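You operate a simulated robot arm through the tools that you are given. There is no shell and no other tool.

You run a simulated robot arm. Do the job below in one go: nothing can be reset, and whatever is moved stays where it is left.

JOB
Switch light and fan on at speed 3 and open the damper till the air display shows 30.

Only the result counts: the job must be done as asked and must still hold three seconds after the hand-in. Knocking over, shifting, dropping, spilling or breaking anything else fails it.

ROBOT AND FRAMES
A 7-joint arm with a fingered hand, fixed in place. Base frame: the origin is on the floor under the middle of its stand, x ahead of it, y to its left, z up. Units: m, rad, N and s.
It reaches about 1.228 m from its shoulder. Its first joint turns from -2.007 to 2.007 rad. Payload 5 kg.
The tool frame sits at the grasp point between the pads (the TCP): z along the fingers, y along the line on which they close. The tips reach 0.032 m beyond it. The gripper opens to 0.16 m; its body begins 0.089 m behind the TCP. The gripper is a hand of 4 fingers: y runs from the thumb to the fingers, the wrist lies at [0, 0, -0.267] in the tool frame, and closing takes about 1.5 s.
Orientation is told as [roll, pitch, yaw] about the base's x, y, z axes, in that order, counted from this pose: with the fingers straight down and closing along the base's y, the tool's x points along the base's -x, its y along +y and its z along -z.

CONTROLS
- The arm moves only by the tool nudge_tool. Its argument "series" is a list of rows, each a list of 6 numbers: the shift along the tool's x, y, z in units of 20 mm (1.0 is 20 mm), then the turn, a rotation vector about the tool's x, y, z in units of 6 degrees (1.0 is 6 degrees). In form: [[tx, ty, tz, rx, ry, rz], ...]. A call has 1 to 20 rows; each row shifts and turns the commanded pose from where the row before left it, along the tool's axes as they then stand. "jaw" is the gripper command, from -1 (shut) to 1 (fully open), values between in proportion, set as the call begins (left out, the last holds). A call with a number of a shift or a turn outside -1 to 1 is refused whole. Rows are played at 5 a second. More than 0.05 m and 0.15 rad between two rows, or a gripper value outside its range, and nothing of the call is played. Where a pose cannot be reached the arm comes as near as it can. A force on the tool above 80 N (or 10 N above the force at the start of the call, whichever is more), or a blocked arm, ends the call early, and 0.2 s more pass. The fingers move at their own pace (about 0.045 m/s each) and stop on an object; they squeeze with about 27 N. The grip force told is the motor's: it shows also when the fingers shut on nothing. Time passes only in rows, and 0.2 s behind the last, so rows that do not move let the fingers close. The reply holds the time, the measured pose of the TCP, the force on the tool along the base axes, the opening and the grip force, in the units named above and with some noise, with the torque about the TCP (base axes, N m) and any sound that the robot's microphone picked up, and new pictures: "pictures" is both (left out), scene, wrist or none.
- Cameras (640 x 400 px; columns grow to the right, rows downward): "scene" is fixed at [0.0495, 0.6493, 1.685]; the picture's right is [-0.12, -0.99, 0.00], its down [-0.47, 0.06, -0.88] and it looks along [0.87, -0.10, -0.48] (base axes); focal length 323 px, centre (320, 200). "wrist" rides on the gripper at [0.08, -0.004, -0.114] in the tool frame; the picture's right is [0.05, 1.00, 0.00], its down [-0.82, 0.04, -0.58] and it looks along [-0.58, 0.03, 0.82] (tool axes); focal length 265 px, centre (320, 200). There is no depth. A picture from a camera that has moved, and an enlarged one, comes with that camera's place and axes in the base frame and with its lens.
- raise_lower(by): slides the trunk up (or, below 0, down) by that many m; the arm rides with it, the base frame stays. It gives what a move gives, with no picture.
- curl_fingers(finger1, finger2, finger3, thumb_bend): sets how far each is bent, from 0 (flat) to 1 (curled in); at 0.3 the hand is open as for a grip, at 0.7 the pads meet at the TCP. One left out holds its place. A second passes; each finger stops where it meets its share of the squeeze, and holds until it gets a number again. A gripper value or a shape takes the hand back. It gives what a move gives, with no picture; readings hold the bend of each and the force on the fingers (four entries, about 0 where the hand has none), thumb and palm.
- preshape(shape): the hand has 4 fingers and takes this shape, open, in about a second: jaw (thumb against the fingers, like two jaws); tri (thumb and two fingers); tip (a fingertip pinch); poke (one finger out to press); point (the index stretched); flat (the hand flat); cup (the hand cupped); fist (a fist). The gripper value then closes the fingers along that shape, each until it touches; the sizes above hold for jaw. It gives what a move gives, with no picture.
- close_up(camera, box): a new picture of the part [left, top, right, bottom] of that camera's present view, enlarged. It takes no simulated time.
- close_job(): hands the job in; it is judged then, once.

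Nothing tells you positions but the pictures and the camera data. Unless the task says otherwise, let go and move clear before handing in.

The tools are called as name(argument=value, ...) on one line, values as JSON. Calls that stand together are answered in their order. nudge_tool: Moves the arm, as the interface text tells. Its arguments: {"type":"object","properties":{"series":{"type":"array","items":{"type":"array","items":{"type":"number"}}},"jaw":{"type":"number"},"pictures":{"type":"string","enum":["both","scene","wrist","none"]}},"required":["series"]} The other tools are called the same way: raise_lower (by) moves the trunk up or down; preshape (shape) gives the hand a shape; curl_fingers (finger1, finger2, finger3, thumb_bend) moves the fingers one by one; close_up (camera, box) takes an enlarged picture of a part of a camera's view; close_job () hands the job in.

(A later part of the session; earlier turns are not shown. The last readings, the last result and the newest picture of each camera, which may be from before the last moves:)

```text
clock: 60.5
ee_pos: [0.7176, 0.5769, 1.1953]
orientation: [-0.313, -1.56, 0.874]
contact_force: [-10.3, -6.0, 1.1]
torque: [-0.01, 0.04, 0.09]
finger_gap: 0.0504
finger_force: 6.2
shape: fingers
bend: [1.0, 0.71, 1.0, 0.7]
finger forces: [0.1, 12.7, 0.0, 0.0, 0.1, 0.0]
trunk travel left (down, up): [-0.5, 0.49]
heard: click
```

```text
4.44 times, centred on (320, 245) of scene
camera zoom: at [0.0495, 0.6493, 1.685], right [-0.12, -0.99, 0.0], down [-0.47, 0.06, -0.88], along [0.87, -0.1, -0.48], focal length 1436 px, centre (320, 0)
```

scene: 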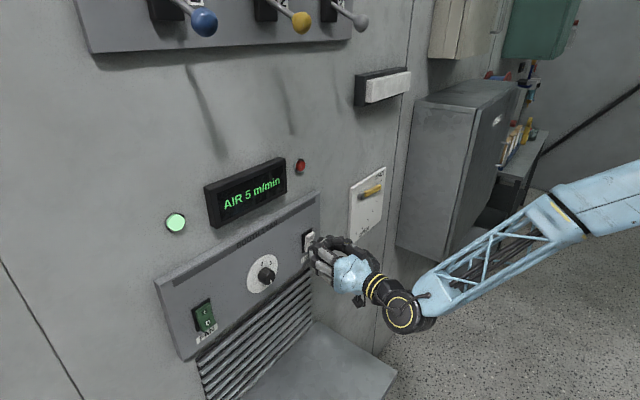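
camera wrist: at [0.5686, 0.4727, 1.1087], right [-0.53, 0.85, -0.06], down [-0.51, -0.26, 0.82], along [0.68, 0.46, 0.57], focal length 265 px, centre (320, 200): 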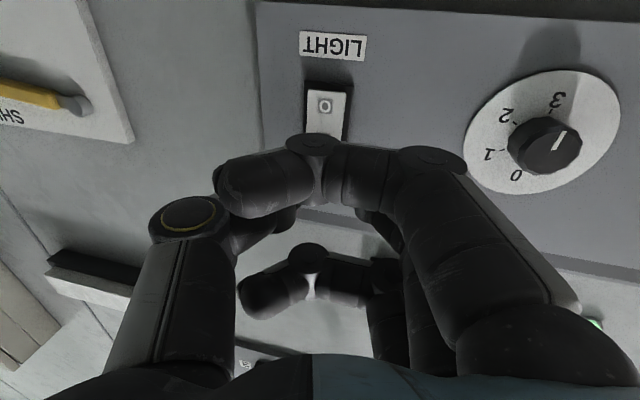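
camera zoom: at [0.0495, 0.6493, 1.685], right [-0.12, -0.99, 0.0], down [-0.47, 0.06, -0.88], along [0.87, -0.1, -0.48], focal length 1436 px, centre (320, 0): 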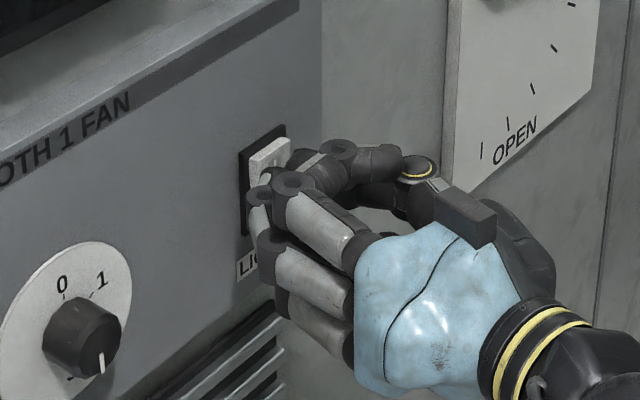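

Another click, and the LIGHT rocker looks tipped. I'll back off and check the rocker and the overall scene.

nudge_tool(series=[[0, 0, -1, 0, 0, 0], [0, 0, -1, 0, 0, 0], [0, 0, -1, 0, 0, 0], [0, 0, -1, 0, 0, 0], [0, 0, -1, 0, 0, 0]])

close_up(camera="scene", box=[285, 215, 335, 270])

close_up(camera="scene", box=[160, 140, 330, 250])

```text
clock: 61.7
ee_pos: [0.6346, 0.5221, 1.1966]
orientation: [-0.298, -1.558, 0.857]
contact_force: [-0.5, -0.6, -0.4]
torque: [-0.03, 0.0, -0.02]
finger_gap: 0.0506
finger_force: 0.0
shape: fingers
bend: [1.0, 0.7, 1.0, 0.7]
finger forces: [0.0, 0.0, 0.0, 0.0, 0.0, 0.0]
trunk travel left (down, up): [-0.5, 0.49]
camera wrist: at [0.5403, 0.4583, 1.1179], right [-0.53, 0.85, -0.06], down [-0.51, -0.26, 0.82], along [0.68, 0.46, 0.57], focal length 265 px, centre (320, 200)
```

scene: 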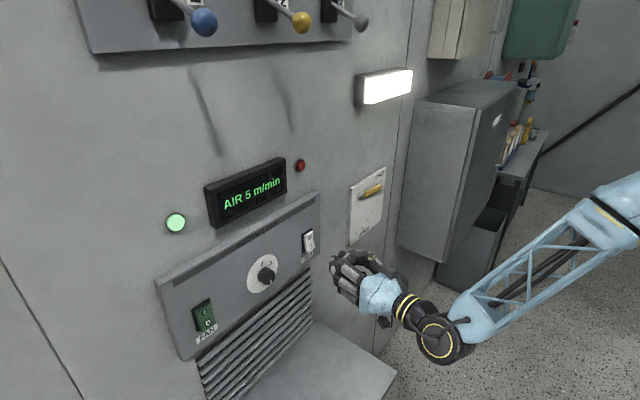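
wrist: 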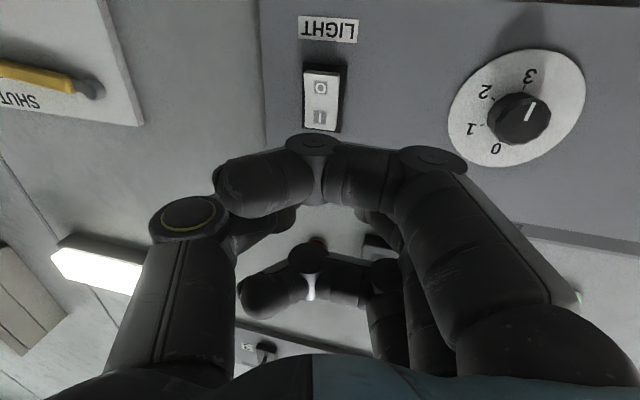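

```text
7.27 times, centred on (310, 242) of scene
camera zoom: at [0.0495, 0.6493, 1.685], right [-0.12, -0.99, 0.0], down [-0.47, 0.06, -0.88], along [0.87, -0.1, -0.48], focal length 2350 px, centre (393, -109)
```

zoom: 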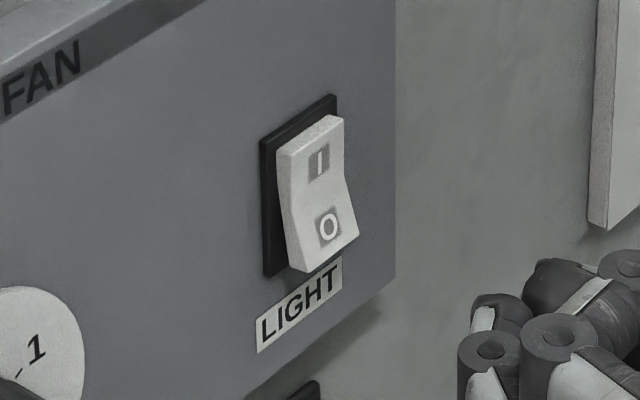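

```text
3.64 times, centred on (245, 195) of scene
camera zoom: at [0.0495, 0.6493, 1.685], right [-0.12, -0.99, 0.0], down [-0.47, 0.06, -0.88], along [0.87, -0.1, -0.48], focal length 1175 px, centre (593, 218)
```

zoom: 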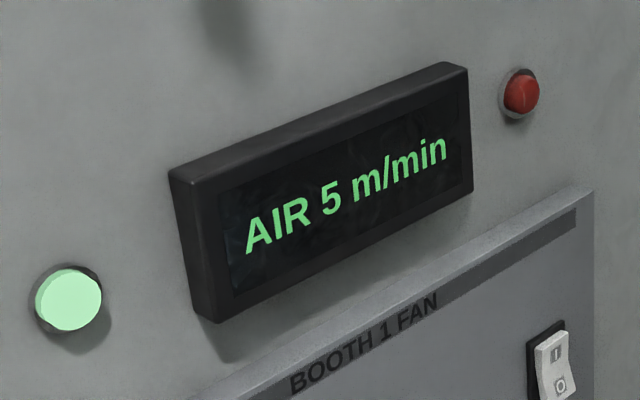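

The light is on, the rocker is over and the display shows AIR 5. Last is the damper: I plan to cage the yellow handle with the thumb above and fingers below so I can move it both ways. First I'll sweep right, away from the panel, toward the damper.

nudge_tool(series=[[0, -0.97, 0.126, 0.227, 0, 0], [0, -0.97, 0.126, 0.227, 0, 0], [0, -0.97, 0.126, 0.227, 0, 0], [0, -0.97, 0.126, 0.227, 0, 0], [0, -0.97, 0.126, 0.227, 0, 0], [0, -0.97, 0.126, 0.227, 0, 0], [0, -0.97, 0.126, 0.227, 0, 0], [0, -0.97, 0.126, 0.227, 0, 0], [0, -0.97, 0.126, 0.227, 0, 0], [0, -0.97, 0.126, 0.227, 0, 0], [0, -0.97, 0.126, 0.227, 0, 0], [0, -0.97, 0.126, 0.227, 0, 0]])

curl_fingers(finger1=0.5, finger2=0.5, finger3=0.5, thumb_bend=0.5)

close_up(camera="wrist", box=[0, 0, 640, 400])

```text
clock: 64.3
ee_pos: [0.758, 0.3234, 1.195]
orientation: [-0.555, -1.558, 0.828]
contact_force: [0.0, -0.4, 0.1]
torque: [0.0, 0.0, -0.02]
finger_gap: 0.0503
finger_force: 0.2
shape: fingers
bend: [1.0, 0.7, 1.0, 0.7]
finger forces: [0.1, 0.0, 0.1, 0.0, 0.0, 0.1]
trunk travel left (down, up): [-0.5, 0.49]
camera wrist: at [0.6489, 0.2881, 1.1174], right [-0.27, 0.96, -0.06], down [-0.56, -0.11, 0.82], along [0.78, 0.25, 0.57], focal length 265 px, centre (320, 200)
```

scene: 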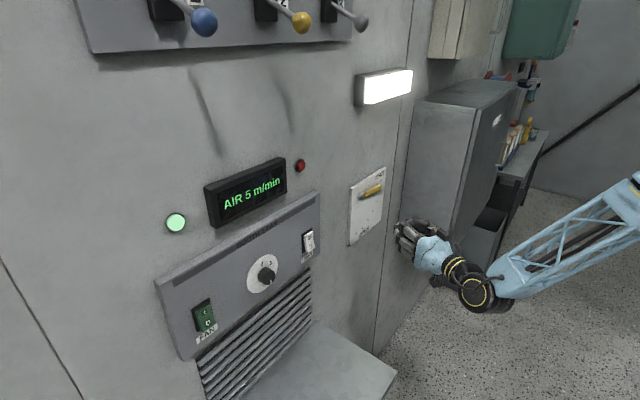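
wrist: 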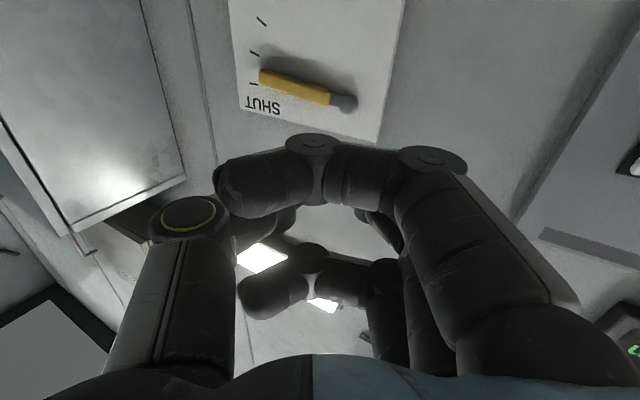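

```text
clock: 65.3
ee_pos: [0.7585, 0.3232, 1.1951]
orientation: [-0.572, -1.559, 0.846]
contact_force: [0.8, 0.2, 0.5]
torque: [-0.03, -0.02, -0.05]
finger_gap: 0.0905
finger_force: 0.0
shape: fingers
bend: [0.5, 0.5, 0.5, 0.5]
finger forces: [0.0, 0.0, 0.0, 0.0, 0.0, 0.1]
trunk travel left (down, up): [-0.5, 0.49]
```

```text
1.00 times, centred on (320, 200) of wrist (not enlarged: the box is as wide or as high as the picture)
camera zoom: at [0.649, 0.2881, 1.1174], right [-0.27, 0.96, -0.06], down [-0.56, -0.11, 0.82], along [0.78, 0.25, 0.57], focal length 265 px, centre (320, 200)
```

zoom: 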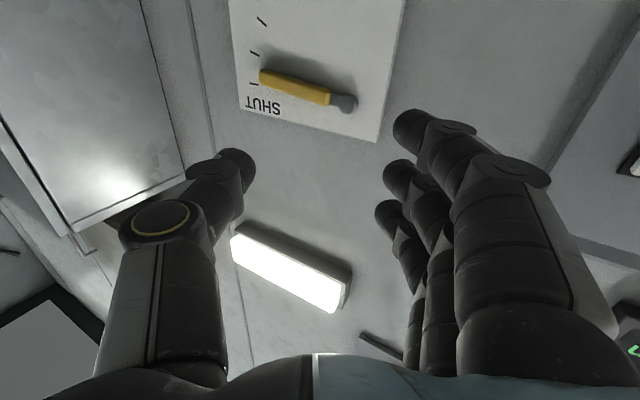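

The hand is open in front of the damper. The handle is roughly horizontal at z≈1.19–1.20, with its pivot near (0.960, 0.41) and its tip near (1.045, 0.32). I'll roll the hand −90° so the thumb is on top and the fingers below.

nudge_tool(series=[[0, 0, 0, 0, 0, -1], [0, 0, 0, 0, 0, -1], [0, 0, 0, 0, 0, -1], [0, 0, 0, 0, 0, -1], [0, 0, 0, 0, 0, -1], [0, 0, 0, 0, 0, -1], [0, 0, 0, 0, 0, -1], [0, 0, 0, 0, 0, -1], [0, 0, 0, 0, 0, -1], [0, 0, 0, 0, 0, -1], [0, 0, 0, 0, 0, -1], [0, 0, 0, 0, 0, -1], [0, 0, 0, 0, 0, -1], [0, 0, 0, 0, 0, -1], [0, 0, 0, 0, 0, -1]])

```text
clock: 68.5
ee_pos: [0.7584, 0.323, 1.1964]
orientation: [-1.563, 0.007, 1.844]
contact_force: [0.2, -0.3, -0.5]
torque: [-0.01, 0.03, -0.01]
finger_gap: 0.0905
finger_force: 0.1
shape: fingers
bend: [0.5, 0.5, 0.5, 0.5]
finger forces: [0.0, 0.0, 0.0, 0.0, 0.0, 0.0]
trunk travel left (down, up): [-0.5, 0.49]
camera wrist: at [0.6706, 0.216, 1.2033], right [0.01, -0.06, -1.0], down [-0.78, 0.63, -0.04], along [0.63, 0.78, -0.04], focal length 265 px, centre (320, 200)
```

scene: 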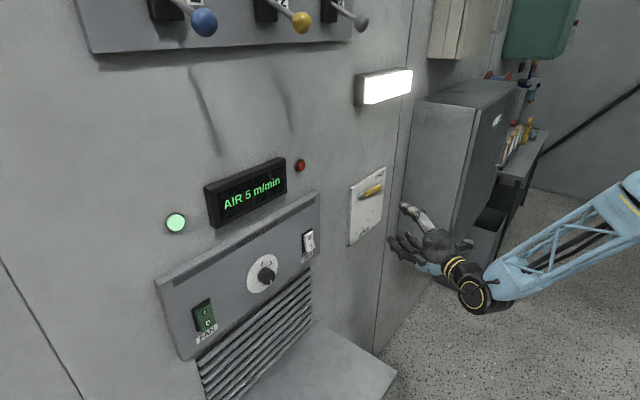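
wrist: 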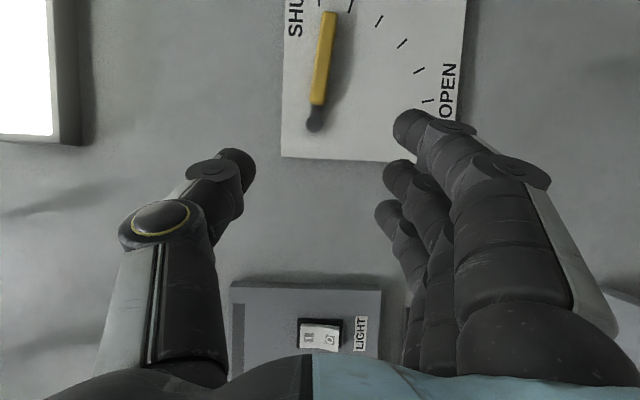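

Now the camera looks almost squarely at the damper plate. The lever tip is about 1.2 cm below the pivot, so the handle is near z≈1.192. I'll move right and forward toward it, stopping about 10 cm short.

nudge_tool(series=[[0.35, 0.03, 1, 0, 0, 0], [0.35, 0.03, 1, 0, 0, 0], [0.35, 0.03, 1, 0, 0, 0], [0.35, 0.03, 1, 0, 0, 0], [0.35, 0.03, 1, 0, 0, 0], [0.35, 0.03, 1, 0, 0, 0], [0.35, 0.03, 1, 0, 0, 0], [0.35, 0, 1, 0, 0, 0]])

```text
clock: 70.3
ee_pos: [0.8024, 0.3196, 1.2086]
orientation: [-1.555, 0.007, 1.834]
contact_force: [0.1, 1.1, 0.4]
torque: [-0.02, -0.05, 0.02]
finger_gap: 0.0912
finger_force: 0.2
shape: fingers
bend: [0.5, 0.5, 0.5, 0.5]
finger forces: [0.1, 0.0, 0.1, 0.1, 0.1, 0.1]
out of reach, approached as far as the arm can: row 2, 3, 4, 5, 6, 7, 8
trunk travel left (down, up): [-0.5, 0.49]
camera wrist: at [0.7148, 0.2128, 1.216], right [0.0, -0.06, -1.0], down [-0.77, 0.64, -0.04], along [0.64, 0.77, -0.05], focal length 265 px, centre (320, 200)
```

scene: 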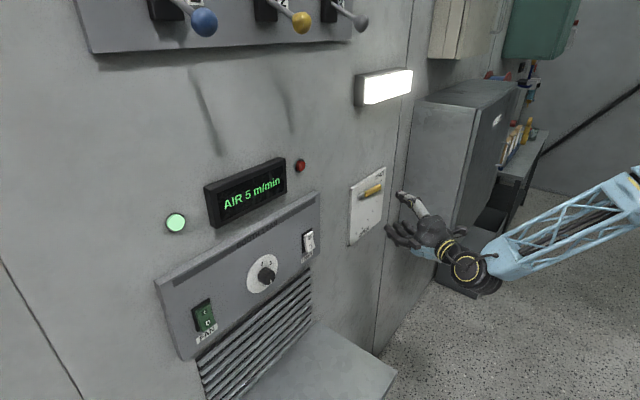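
wrist: 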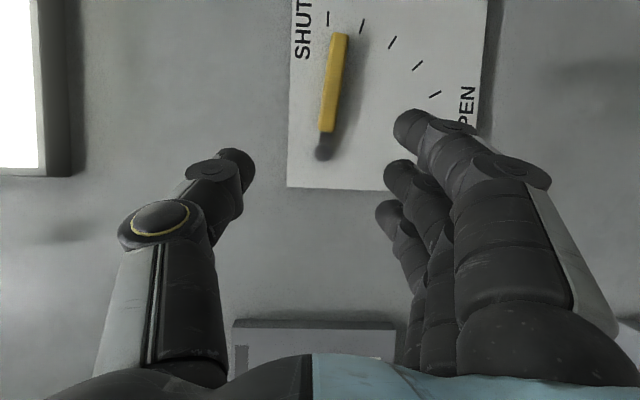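

Going further forward at this yaw is out of reach. Instead I'll push the handle down from above with the closed pinch, hand pitched about 33° downward and yaw slightly reduced. I'll roll back to 0, raise a bit and pitch.

raise_lower(by=0.07)

nudge_tool(series=[[0, 0, -0.5, 0, 0, 1], [0, 0, -0.5, 0, 0, 1], [0, 0, 0, 0, 0, 1], [0, 0, 0, 0, 0, 1], [0, 0, 0, 0, 0, 1], [0, 0, 0, 0, 0, 1], [0, 0, 0, 0, 0, 1], [0, 0, 0, 0, 0, 1], [0, 0, 0, 0, 0, 1], [0, 0, 0, 0, 0, 1], [0, 0, 0, 0, 0, 1], [0, 0, 0, 0, 0, 1], [0, 0, 0, 0, 0, 1], [0, 0, 0, 0, 0, 1], [0, 0, 0, 0, 0, 1]], pictures="none")

curl_fingers(finger1=1.0, finger2=0.7, finger3=1.0, thumb_bend=0.7)

nudge_tool(series=[[0, 0, 0, 0, 1, 0], [0, 0, 0, 0, 1, 0], [0, 0, 0, 0, 1, 0], [0, 0, 0, 0, 1, 0], [0, 0, 0, 0, 1, 0], [0, 0, 0, 0, 0.5, 0]])

```text
clock: 71.4
ee_pos: [0.8041, 0.3192, 1.2776]
orientation: [-1.554, 0.008, 1.835]
contact_force: [0.2, -0.4, -0.7]
torque: [0.03, -0.02, -0.01]
finger_gap: 0.0914
finger_force: 0.1
shape: fingers
bend: [0.5, 0.5, 0.5, 0.5]
finger forces: [0.1, 0.0, 0.1, 0.0, 0.0, 0.0]
trunk travel left (down, up): [-0.57, 0.42]
```

```text
clock: 74.6
ee_pos: [0.7841, 0.3132, 1.2799]
orientation: [-0.323, -1.556, 0.586]
contact_force: [0.6, 0.4, 0.6]
torque: [-0.01, 0.0, 0.0]
finger_gap: 0.091
finger_force: 0.1
shape: fingers
bend: [0.5, 0.5, 0.5, 0.5]
finger forces: [0.0, 0.0, 0.1, 0.0, 0.0, 0.0]
trunk travel left (down, up): [-0.57, 0.42]
```

```text
clock: 75.6
ee_pos: [0.785, 0.3132, 1.2799]
orientation: [-0.385, -1.553, 0.649]
contact_force: [-0.1, -0.8, 0.4]
torque: [0.0, -0.01, 0.0]
finger_gap: 0.0504
finger_force: 0.0
shape: fingers
bend: [1.0, 0.7, 1.0, 0.7]
finger forces: [0.0, 0.1, 0.0, 0.0, 0.0, 0.0]
trunk travel left (down, up): [-0.57, 0.42]
```

```text
clock: 77.0
ee_pos: [0.7841, 0.3132, 1.2798]
orientation: [-0.009, -0.979, 0.274]
contact_force: [0.0, -0.5, 0.0]
torque: [0.0, -0.01, 0.0]
finger_gap: 0.0504
finger_force: 0.0
shape: fingers
bend: [1.0, 0.7, 1.0, 0.7]
finger forces: [0.1, 0.0, 0.0, 0.0, 0.0, 0.1]
trunk travel left (down, up): [-0.57, 0.42]
camera wrist: at [0.6509, 0.2739, 1.2772], right [-0.29, 0.96, -0.05], down [-0.04, 0.04, 1.0], along [0.96, 0.29, 0.02], focal length 265 px, centre (320, 200)
```

scene: 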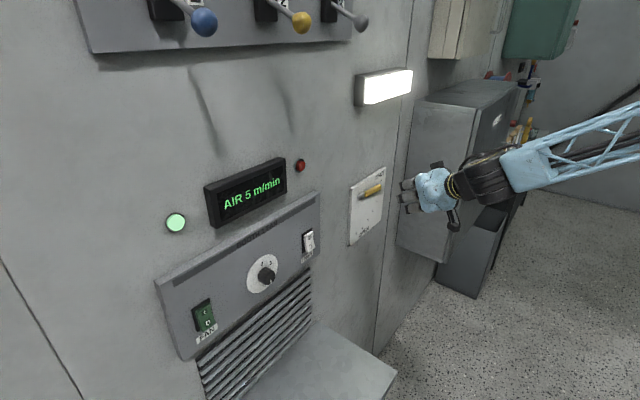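
wrist: 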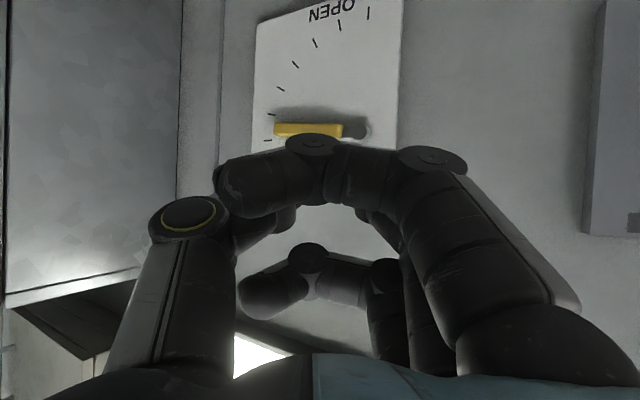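

The orientation is clean: 34° downward, yaw 15.7°. The pivot is at about (0.950, 0.411, 1.199) and the handle sits near z≈1.188 with its tip slightly lower. I'll move to a point above the handle.

nudge_tool(series=[[-0.523, -0.143, 0.908, 0, 0, 0], [-0.523, -0.143, 0.908, 0, 0, 0], [-0.523, -0.143, 0.908, 0, 0, 0], [-0.523, -0.143, 0.908, 0, 0, 0], [-0.523, -0.143, 0.908, 0, 0, 0], [-0.523, -0.143, 0.908, 0, 0, 0]])

```text
clock: 78.4
ee_pos: [0.909, 0.3307, 1.2702]
orientation: [-0.012, -0.98, 0.275]
contact_force: [-0.6, 0.5, 0.0]
torque: [0.0, 0.0, 0.01]
finger_gap: 0.0507
finger_force: 0.0
shape: fingers
bend: [1.0, 0.7, 1.0, 0.7]
finger forces: [0.0, 0.1, 0.0, 0.0, 0.0, 0.1]
trunk travel left (down, up): [-0.57, 0.42]
camera wrist: at [0.7758, 0.2903, 1.2689], right [-0.29, 0.96, -0.05], down [-0.04, 0.04, 1.0], along [0.96, 0.29, 0.02], focal length 265 px, centre (320, 200)
```

scene: 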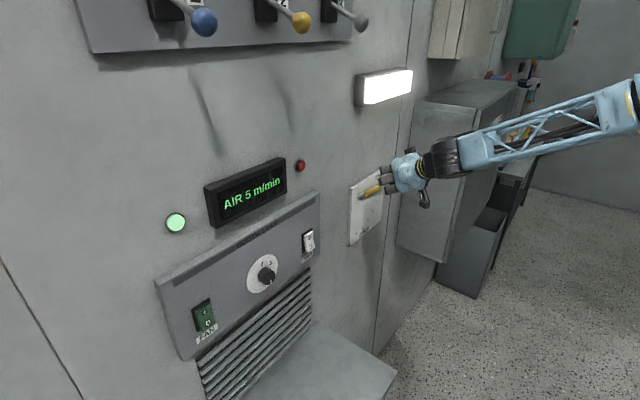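
wrist: 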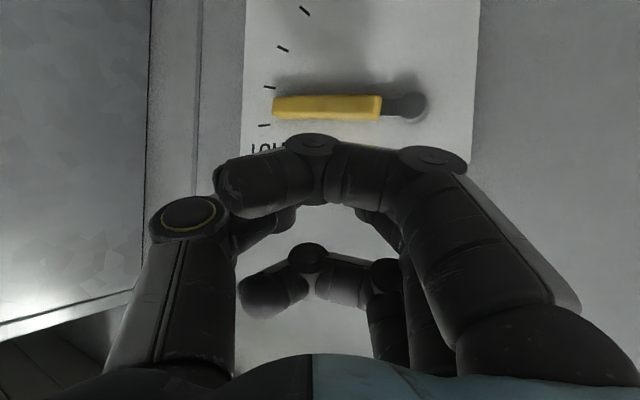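

The pitched pose reaches well. Before going closer I want the hand squarer to the wall so the knuckles clear the plate, so I'll try increasing the yaw here.

nudge_tool(series=[[0, 0, 0, -0.829, 0, -0.559], [0, 0, 0, -0.829, 0, -0.559], [0, 0, 0, -0.829, 0, -0.559]])

```text
clock: 79.2
ee_pos: [0.9105, 0.327, 1.2708]
orientation: [-0.008, -0.979, 0.582]
contact_force: [-0.4, -0.5, 0.0]
torque: [0.04, 0.02, -0.01]
finger_gap: 0.0506
finger_force: 0.1
shape: fingers
bend: [1.0, 0.7, 1.0, 0.7]
finger forces: [0.1, 0.1, 0.0, 0.0, 0.0, 0.1]
trunk travel left (down, up): [-0.57, 0.42]
camera wrist: at [0.7965, 0.2482, 1.2688], right [-0.57, 0.82, -0.05], down [-0.04, 0.02, 1.0], along [0.82, 0.57, 0.02], focal length 265 px, centre (320, 200)
```

scene: 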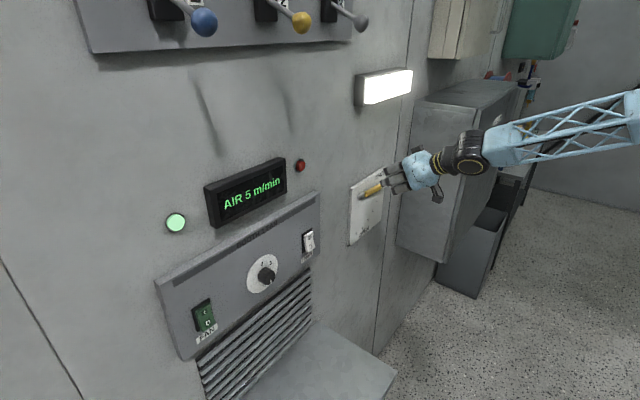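
wrist: 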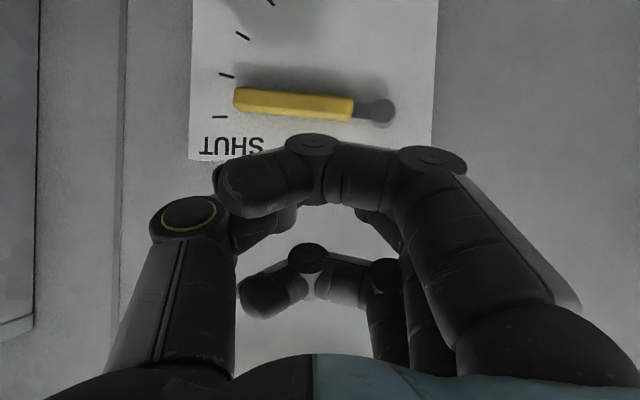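

That worked, and the yaw is now 33°. I'll turn two more steps to square up at 45°.

nudge_tool(series=[[0, 0, 0, -0.829, 0, -0.559], [0, 0, 0, -0.829, 0, -0.559]])

```text
clock: 79.8
ee_pos: [0.9099, 0.3307, 1.27]
orientation: [-0.007, -0.974, 0.796]
contact_force: [0.3, 0.2, -0.3]
torque: [0.01, 0.08, 0.0]
finger_gap: 0.0505
finger_force: 0.1
shape: fingers
bend: [1.0, 0.7, 1.0, 0.7]
finger forces: [0.0, 0.1, 0.0, 0.1, 0.0, 0.0]
trunk travel left (down, up): [-0.57, 0.42]
camera wrist: at [0.8152, 0.2291, 1.2686], right [-0.73, 0.68, -0.05], down [-0.05, 0.02, 1.0], along [0.68, 0.73, 0.02], focal length 265 px, centre (320, 200)
```

scene: 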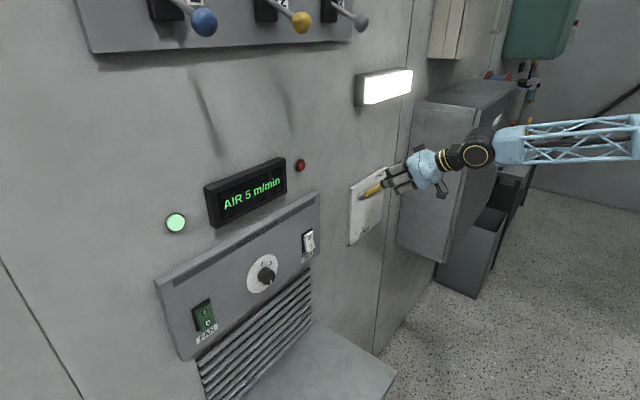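
wrist: 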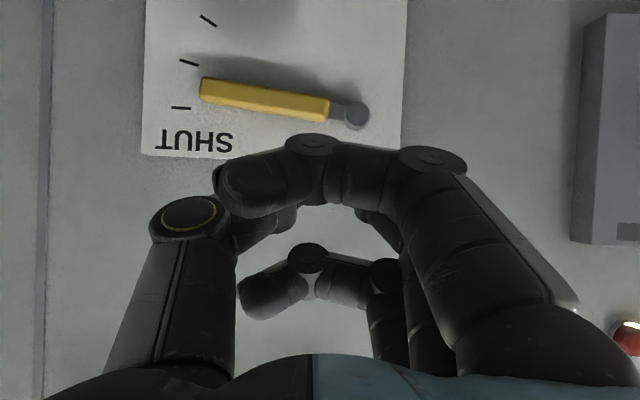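

The hand is now square to the wall, pitched 34° down. The pivot lies at 0.038 m to the left of… in wall coordinates l=−0.383, z=1.2015, and the lever tip at l=−0.506, z=1.187. I'll move to a spot just above the handle's outer half.

nudge_tool(series=[[-0.19, -0.76, 0.72, 0, 0, 0], [-0.19, -0.76, 0.72, 0, 0, 0], [-0.19, -0.76, 0.72, 0, 0, 0], [-0.19, -0.76, 0.72, 0, 0, 0]])

close_up(camera="scene", box=[330, 140, 430, 250])

```text
clock: 80.8
ee_pos: [0.9944, 0.3271, 1.253]
orientation: [-0.012, -0.974, 0.797]
contact_force: [0.0, 0.2, 0.5]
torque: [0.01, -0.01, 0.03]
finger_gap: 0.0509
finger_force: 0.1
shape: fingers
bend: [1.0, 0.7, 1.0, 0.7]
finger forces: [0.1, 0.0, 0.0, 0.1, 0.1, 0.0]
trunk travel left (down, up): [-0.57, 0.42]
camera wrist: at [0.8988, 0.2265, 1.2503], right [-0.73, 0.68, -0.05], down [-0.05, 0.02, 1.0], along [0.68, 0.73, 0.02], focal length 265 px, centre (320, 200)
```

scene: 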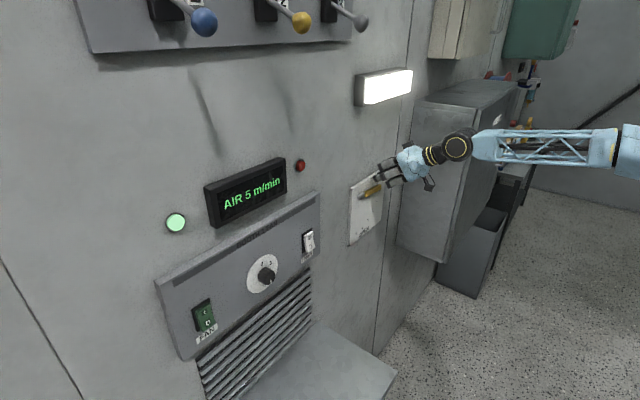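
wrist: 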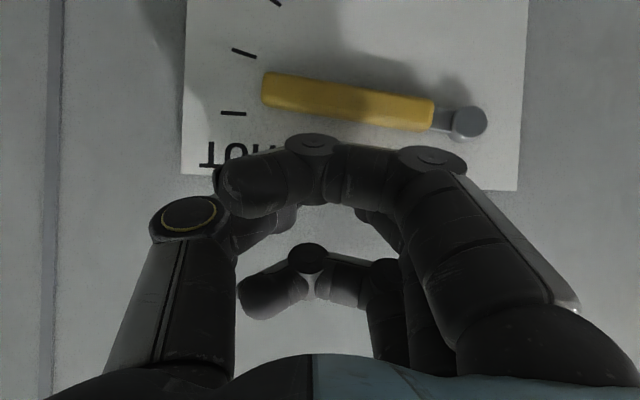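

```text
3.64 times, centred on (380, 195) of scene
camera zoom: at [0.0495, 0.6493, 1.685], right [-0.12, -0.99, 0.0], down [-0.47, 0.06, -0.88], along [0.87, -0.1, -0.48], focal length 1175 px, centre (102, 218)
```

zoom: 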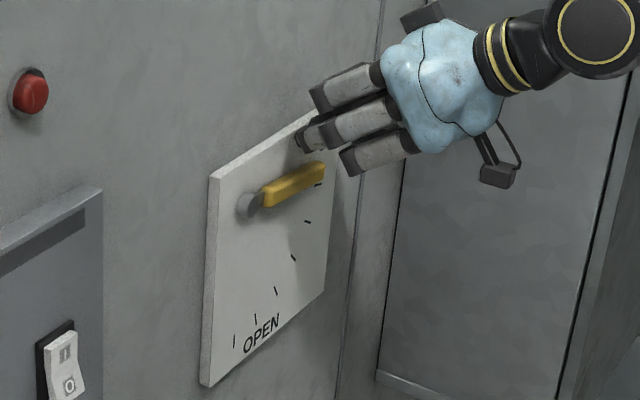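

The fingertip is about 2.5 cm above the handle, 9 cm out from the pivot. I'll lower straight down in small steps.

nudge_tool(series=[[0.414, 0, 0.281, 0, 0, 0], [0.414, 0, 0.281, 0, 0, 0], [0.207, 0, 0.14, 0, 0, 0], [0.207, 0, 0.14, 0, 0, 0]], pictures="scene")

close_up(camera="scene", box=[330, 140, 430, 250])

```text
clock: 81.8
ee_pos: [0.9921, 0.3267, 1.223]
orientation: [-0.013, -0.975, 0.797]
contact_force: [1.0, 1.1, 0.7]
torque: [0.03, 0.0, 0.0]
finger_gap: 0.0506
finger_force: 0.6
shape: fingers
bend: [1.0, 0.7, 1.0, 0.7]
finger forces: [0.0, 1.0, 0.1, 0.0, 0.1, 0.1]
trunk travel left (down, up): [-0.57, 0.42]
```

scene: 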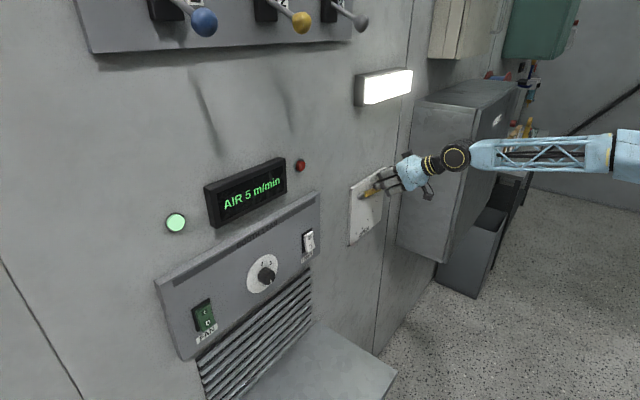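

```text
3.64 times, centred on (380, 195) of scene
camera zoom: at [0.0495, 0.6493, 1.685], right [-0.12, -0.99, 0.0], down [-0.47, 0.06, -0.88], along [0.87, -0.1, -0.48], focal length 1175 px, centre (102, 218)
```

zoom: 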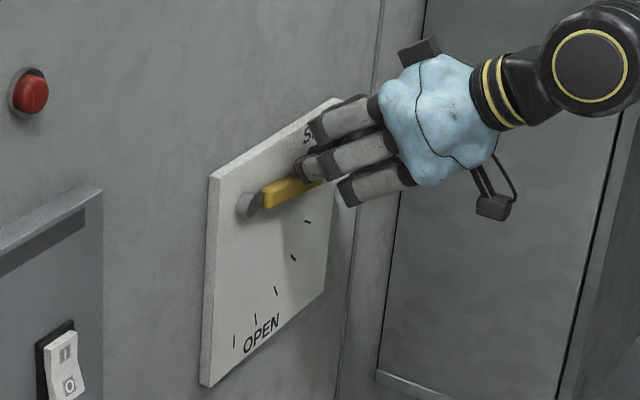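

The finger now registers about 1 N, so contact is just beginning. I'll push down another 2 cm in 5 mm steps and watch the display.

nudge_tool(series=[[0.207, 0, 0.14, 0, 0, 0], [0.207, 0, 0.14, 0, 0, 0], [0.207, 0, 0.14, 0, 0, 0], [0.207, 0, 0.14, 0, 0, 0]], pictures="both")

close_up(camera="scene", box=[190, 140, 430, 250])

```text
clock: 82.8
ee_pos: [0.9922, 0.3262, 1.2005]
orientation: [-0.008, -0.975, 0.797]
contact_force: [-0.3, 0.9, 1.2]
torque: [-0.02, -0.02, -0.02]
finger_gap: 0.0506
finger_force: 1.2
shape: fingers
bend: [1.0, 0.7, 1.0, 0.7]
finger forces: [0.0, 0.9, 0.0, 0.0, 0.0, 0.0]
trunk travel left (down, up): [-0.57, 0.42]
camera wrist: at [0.8977, 0.2255, 1.1991], right [-0.73, 0.68, -0.05], down [-0.05, 0.02, 1.0], along [0.68, 0.73, 0.02], focal length 265 px, centre (320, 200)
```

scene: 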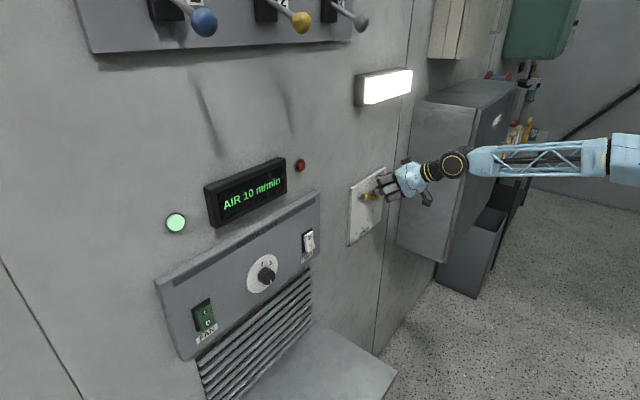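
wrist: 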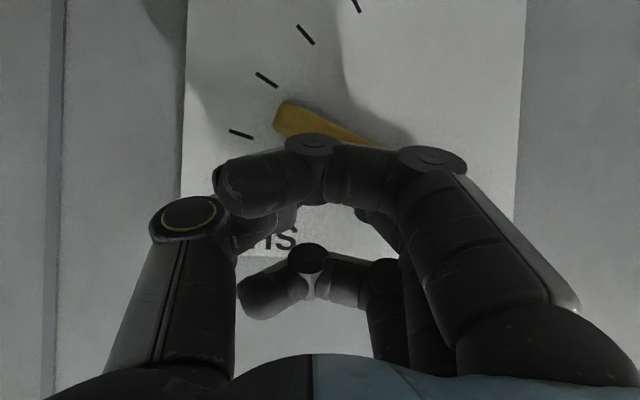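

```text
2.67 times, centred on (310, 195) of scene
camera zoom: at [0.0495, 0.6493, 1.685], right [-0.12, -0.99, 0.0], down [-0.47, 0.06, -0.88], along [0.87, -0.1, -0.48], focal length 862 px, centre (347, 213)
```

zoom: 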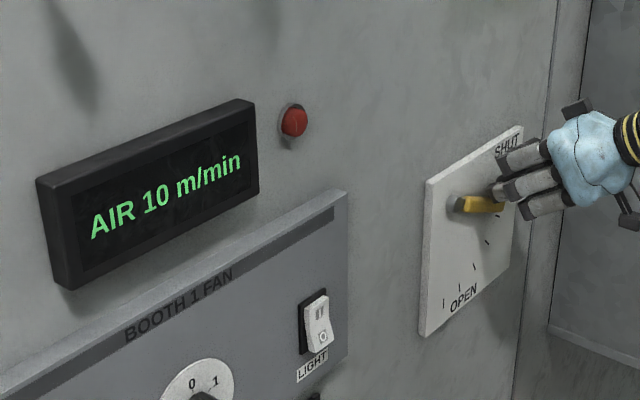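

The display rose to 10 at roughly 19° and the lever moves with about 1 N. I'll continue down, drifting left to follow the arc.

nudge_tool(series=[[0.207, 0.05, 0.14, 0, 0, 0], [0.207, 0.05, 0.14, 0, 0, 0], [0.207, 0.05, 0.14, 0, 0, 0], [0, 0, 0, 0, 0, 0], [0, 0, 0, 0, 0, 0]], pictures="scene")

close_up(camera="scene", box=[190, 140, 430, 250])

```text
clock: 84.0
ee_pos: [0.9912, 0.3292, 1.186]
orientation: [-0.012, -0.977, 0.795]
contact_force: [0.5, 0.7, -0.9]
torque: [0.02, 0.02, 0.03]
finger_gap: 0.0508
finger_force: 0.4
shape: fingers
bend: [1.0, 0.7, 1.0, 0.7]
finger forces: [0.0, 0.3, 0.0, 0.1, 0.0, 0.1]
trunk travel left (down, up): [-0.57, 0.42]
```

scene: 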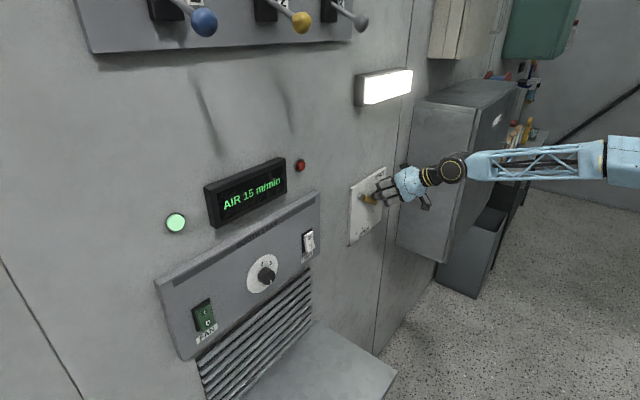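

```text
2.67 times, centred on (310, 195) of scene
camera zoom: at [0.0495, 0.6493, 1.685], right [-0.12, -0.99, 0.0], down [-0.47, 0.06, -0.88], along [0.87, -0.1, -0.48], focal length 862 px, centre (347, 213)
```

zoom: 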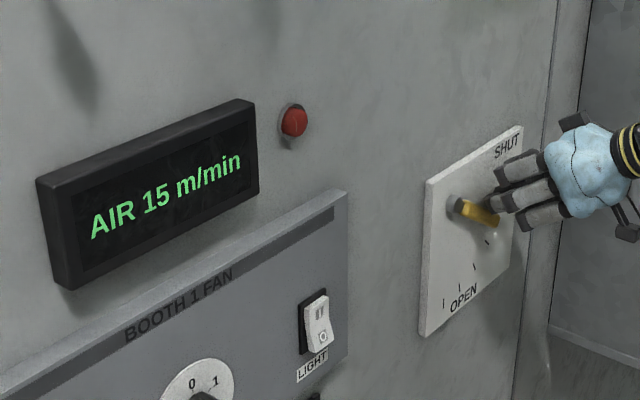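

The display is at 15 at about 29°, roughly 0.5 per degree in steps of 5, so 30 should be near 60°. I'll keep following the arc.

nudge_tool(series=[[0.219, 0.123, 0.149, 0, 0, 0], [0.219, 0.123, 0.149, 0, 0, 0], [0.219, 0.123, 0.149, 0, 0, 0], [0.177, 0.147, 0.12, 0, 0, 0], [0.177, 0.147, 0.12, 0, 0, 0], [0, 0, 0, 0, 0, 0], [0, 0, 0, 0, 0, 0]], pictures="both")

close_up(camera="scene", box=[190, 140, 430, 250])

```text
clock: 85.6
ee_pos: [0.9832, 0.3372, 1.1624]
orientation: [-0.01, -0.976, 0.797]
contact_force: [-0.4, -1.1, 0.6]
torque: [-0.01, -0.01, -0.02]
finger_gap: 0.0503
finger_force: 0.7
shape: fingers
bend: [1.0, 0.7, 1.0, 0.7]
finger forces: [0.0, 1.1, 0.0, 0.1, 0.1, 0.0]
trunk travel left (down, up): [-0.57, 0.42]
camera wrist: at [0.887, 0.2367, 1.1602], right [-0.73, 0.68, -0.05], down [-0.05, 0.02, 1.0], along [0.68, 0.73, 0.02], focal length 265 px, centre (320, 200)
```

scene: 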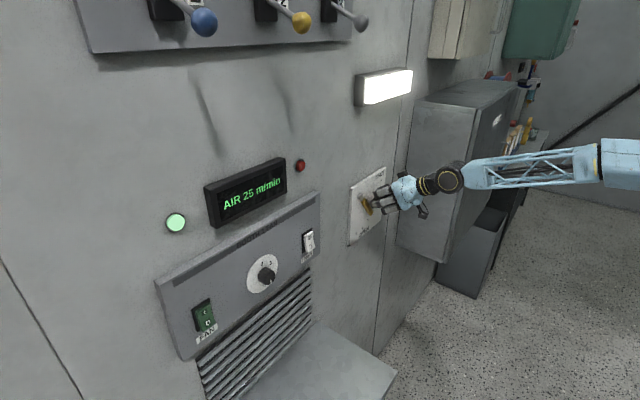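
wrist: 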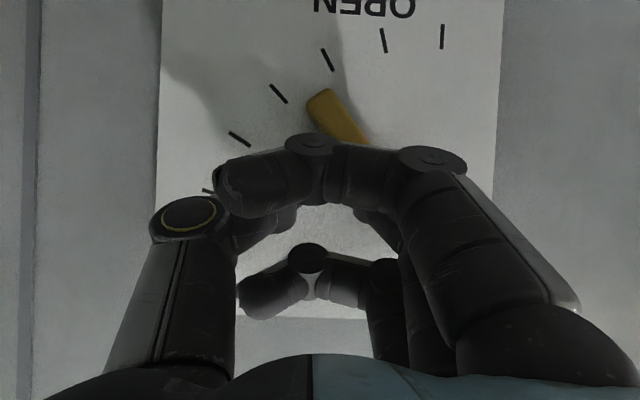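

```text
2.67 times, centred on (310, 195) of scene
camera zoom: at [0.0495, 0.6493, 1.685], right [-0.12, -0.99, 0.0], down [-0.47, 0.06, -0.88], along [0.87, -0.1, -0.48], focal length 862 px, centre (347, 213)
```

zoom: 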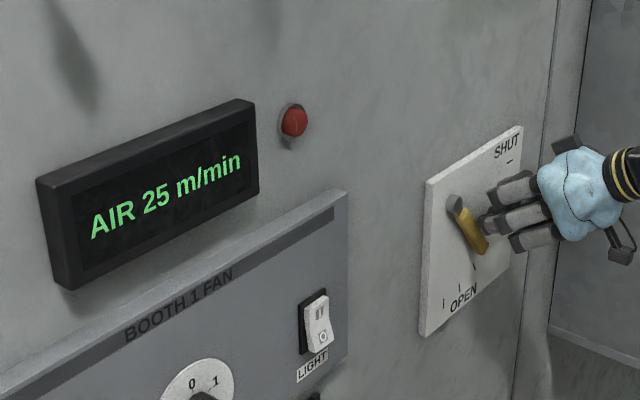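

The display reads 25 at about 45°. I'll go on in smaller steps, watching for the change to 30.

nudge_tool(series=[[0.1675, 0.199, 0.1138, 0, 0, 0], [0.1675, 0.199, 0.1138, 0, 0, 0], [0, 0, 0, 0, 0, 0], [0, 0, 0, 0, 0, 0], [0, 0, 0, 0, 0, 0]], pictures="none")

close_up(camera="scene", box=[190, 140, 430, 250])

```text
clock: 86.8
ee_pos: [0.9768, 0.3433, 1.1543]
orientation: [-0.011, -0.976, 0.795]
contact_force: [-0.2, -1.0, -0.5]
torque: [-0.01, -0.01, 0.02]
finger_gap: 0.0506
finger_force: 1.2
shape: fingers
bend: [1.0, 0.7, 1.0, 0.7]
finger forces: [0.1, 1.6, 0.0, 0.0, 0.0, 0.0]
trunk travel left (down, up): [-0.57, 0.42]
```

```text
2.67 times, centred on (310, 195) of scene
camera zoom: at [0.0495, 0.6493, 1.685], right [-0.12, -0.99, 0.0], down [-0.47, 0.06, -0.88], along [0.87, -0.1, -0.48], focal length 862 px, centre (347, 213)
```

zoom: 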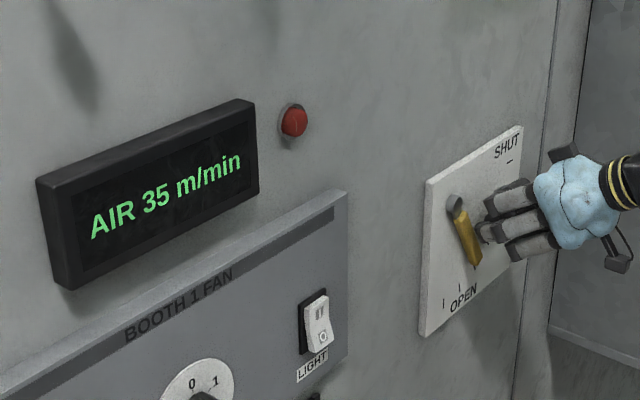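

The display jumped to 35, so I've overshot slightly. I'll move the hand clear of the handle and let the reading settle before correcting.

nudge_tool(series=[[-0.3, -0.4, -0.2, 0, 0, 0], [-0.4, -0.5, -0.6, 0, 0, 0], [0, 0, -1, 0, 0, 0], [0, 0, -1, 0, 0, 0], [0, 0, 0, 0, 0, 0], [0, 0, 0, 0, 0, 0], [0, 0, 0, 0, 0, 0], [0, 0, 0, 0, 0, 0], [0, 0, 0, 0, 0, 0]], pictures="both")

close_up(camera="scene", box=[190, 140, 430, 250])

close_up(camera="scene", box=[335, 150, 415, 250])

```text
clock: 88.8
ee_pos: [0.9634, 0.304, 1.1966]
orientation: [-0.01, -0.974, 0.796]
contact_force: [-0.5, 0.5, 0.8]
torque: [0.02, -0.05, -0.01]
finger_gap: 0.0506
finger_force: 0.0
shape: fingers
bend: [1.0, 0.7, 1.0, 0.7]
finger forces: [0.0, 0.1, 0.1, 0.0, 0.1, 0.0]
trunk travel left (down, up): [-0.57, 0.42]
camera wrist: at [0.8679, 0.2027, 1.1944], right [-0.73, 0.68, -0.05], down [-0.05, 0.02, 1.0], along [0.68, 0.73, 0.02], focal length 265 px, centre (320, 200)
```

scene: 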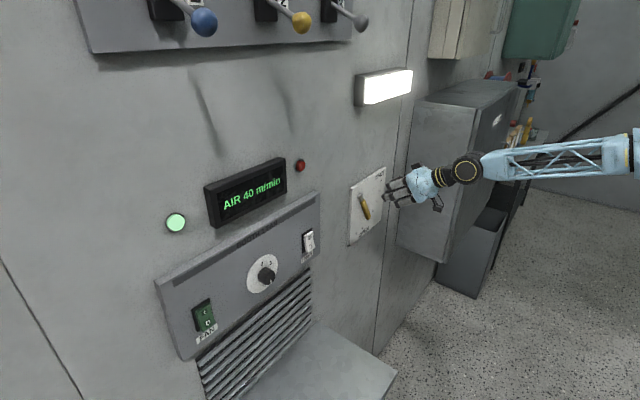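
wrist: 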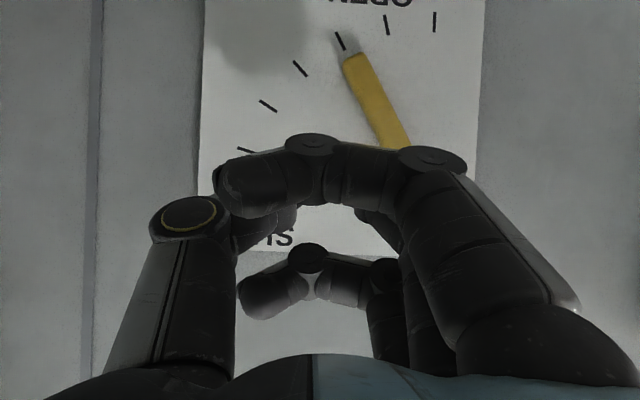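

```text
2.67 times, centred on (310, 195) of scene
camera zoom: at [0.0495, 0.6493, 1.685], right [-0.12, -0.99, 0.0], down [-0.47, 0.06, -0.88], along [0.87, -0.1, -0.48], focal length 862 px, centre (347, 213)
```

zoom: 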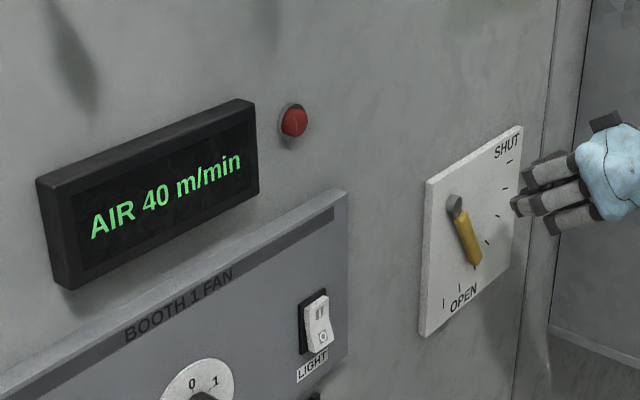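

```text
4.00 times, centred on (375, 200) of scene
camera zoom: at [0.0495, 0.6493, 1.685], right [-0.12, -0.99, 0.0], down [-0.47, 0.06, -0.88], along [0.87, -0.1, -0.48], focal length 1292 px, centre (100, 200)
```

zoom: 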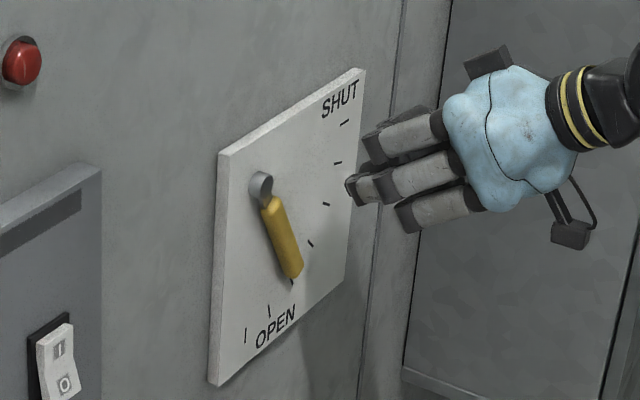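

The reading lags the lever: it now shows 40 and the lever points at the 60° tick. I'll wait to get the steady value here.

nudge_tool(series=[[0, 0, 0, 0, 0, 0], [0, 0, 0, 0, 0, 0], [0, 0, 0, 0, 0, 0], [0, 0, 0, 0, 0, 0], [0, 0, 0, 0, 0, 0], [0, 0, 0, 0, 0, 0], [0, 0, 0, 0, 0, 0], [0, 0, 0, 0, 0, 0], [0, 0, 0, 0, 0, 0], [0, 0, 0, 0, 0, 0], [0, 0, 0, 0, 0, 0], [0, 0, 0, 0, 0, 0], [0, 0, 0, 0, 0, 0], [0, 0, 0, 0, 0, 0], [0, 0, 0, 0, 0, 0]], pictures="scene")

close_up(camera="scene", box=[200, 150, 300, 230])

close_up(camera="wrist", box=[200, 0, 500, 190])

```text
clock: 92.0
ee_pos: [0.9634, 0.3042, 1.1966]
orientation: [-0.01, -0.977, 0.795]
contact_force: [0.3, 0.7, -0.8]
torque: [-0.03, 0.01, 0.02]
finger_gap: 0.0505
finger_force: 0.2
shape: fingers
bend: [1.0, 0.7, 1.0, 0.7]
finger forces: [0.0, 0.0, 0.0, 0.0, 0.1, 0.1]
trunk travel left (down, up): [-0.57, 0.42]
```

scene: 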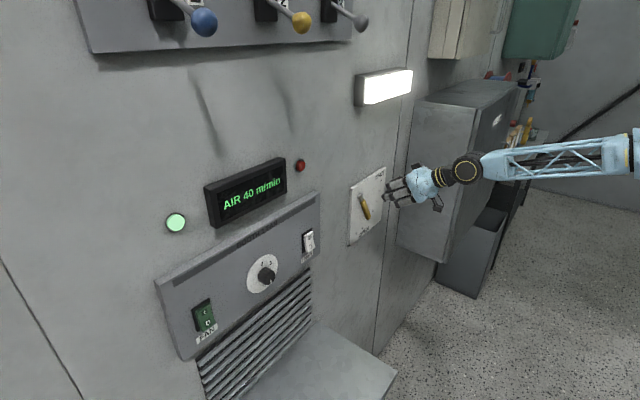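

```text
5.00 times, centred on (250, 190) of scene
camera zoom: at [0.0495, 0.6493, 1.685], right [-0.12, -0.99, 0.0], down [-0.47, 0.06, -0.88], along [0.87, -0.1, -0.48], focal length 1615 px, centre (670, 250)
```

zoom: 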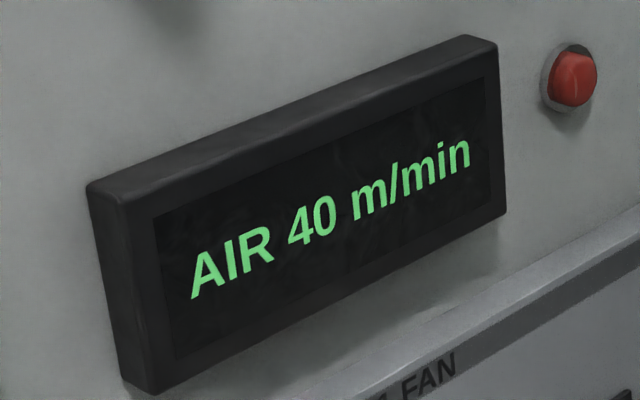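

```text
2.11 times, centred on (350, 95) of wrist
camera zoom: at [0.8679, 0.2028, 1.1944], right [-0.73, 0.68, -0.05], down [-0.05, 0.02, 1.0], along [0.68, 0.73, 0.02], focal length 559 px, centre (257, 421)
```

zoom: 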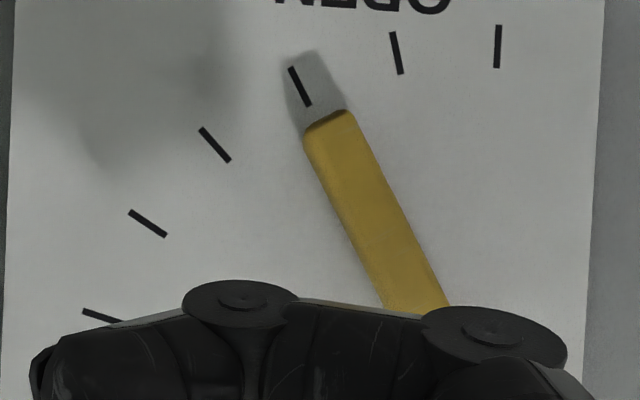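

The steady value is 40 with the lever at about 61–62°, so 30 should sit near 45°. I need to push the handle back up from its lower-left side, so I'll retract and move around below the pivot.

nudge_tool(series=[[0.505, 0, -0.745, 0, 0, 0], [0.505, 0, -0.745, 0, 0, 0], [0.8, 0.932, 0.55, 0, 0, 0], [0.8, 0.932, 0.55, 0, 0, 0], [0.8, 0.932, 0.55, 0, 0, 0], [0.8, 0.932, 0.55, 0, 0, 0], [0.8, 0.932, 0.55, 0, 0, 0]])

```text
clock: 93.6
ee_pos: [0.8706, 0.344, 1.0987]
orientation: [-0.011, -0.976, 0.798]
contact_force: [-0.5, -0.1, -0.5]
torque: [0.02, -0.03, 0.03]
finger_gap: 0.0506
finger_force: 0.1
shape: fingers
bend: [1.0, 0.7, 1.0, 0.7]
finger forces: [0.1, 0.2, 0.1, 0.0, 0.0, 0.0]
trunk travel left (down, up): [-0.57, 0.42]
camera wrist: at [0.7758, 0.2433, 1.0973], right [-0.73, 0.68, -0.05], down [-0.05, 0.02, 1.0], along [0.68, 0.73, 0.02], focal length 265 px, centre (320, 200)
```

scene: 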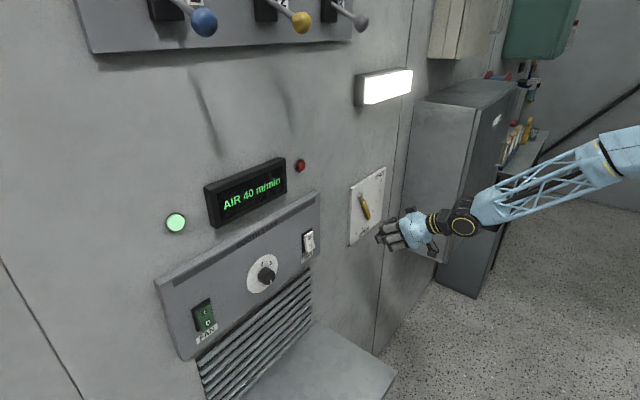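
wrist: 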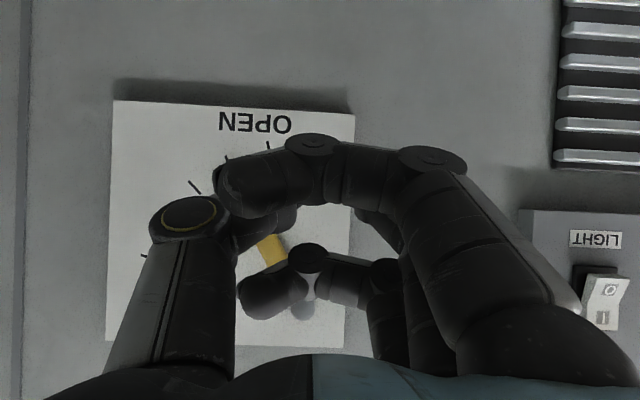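

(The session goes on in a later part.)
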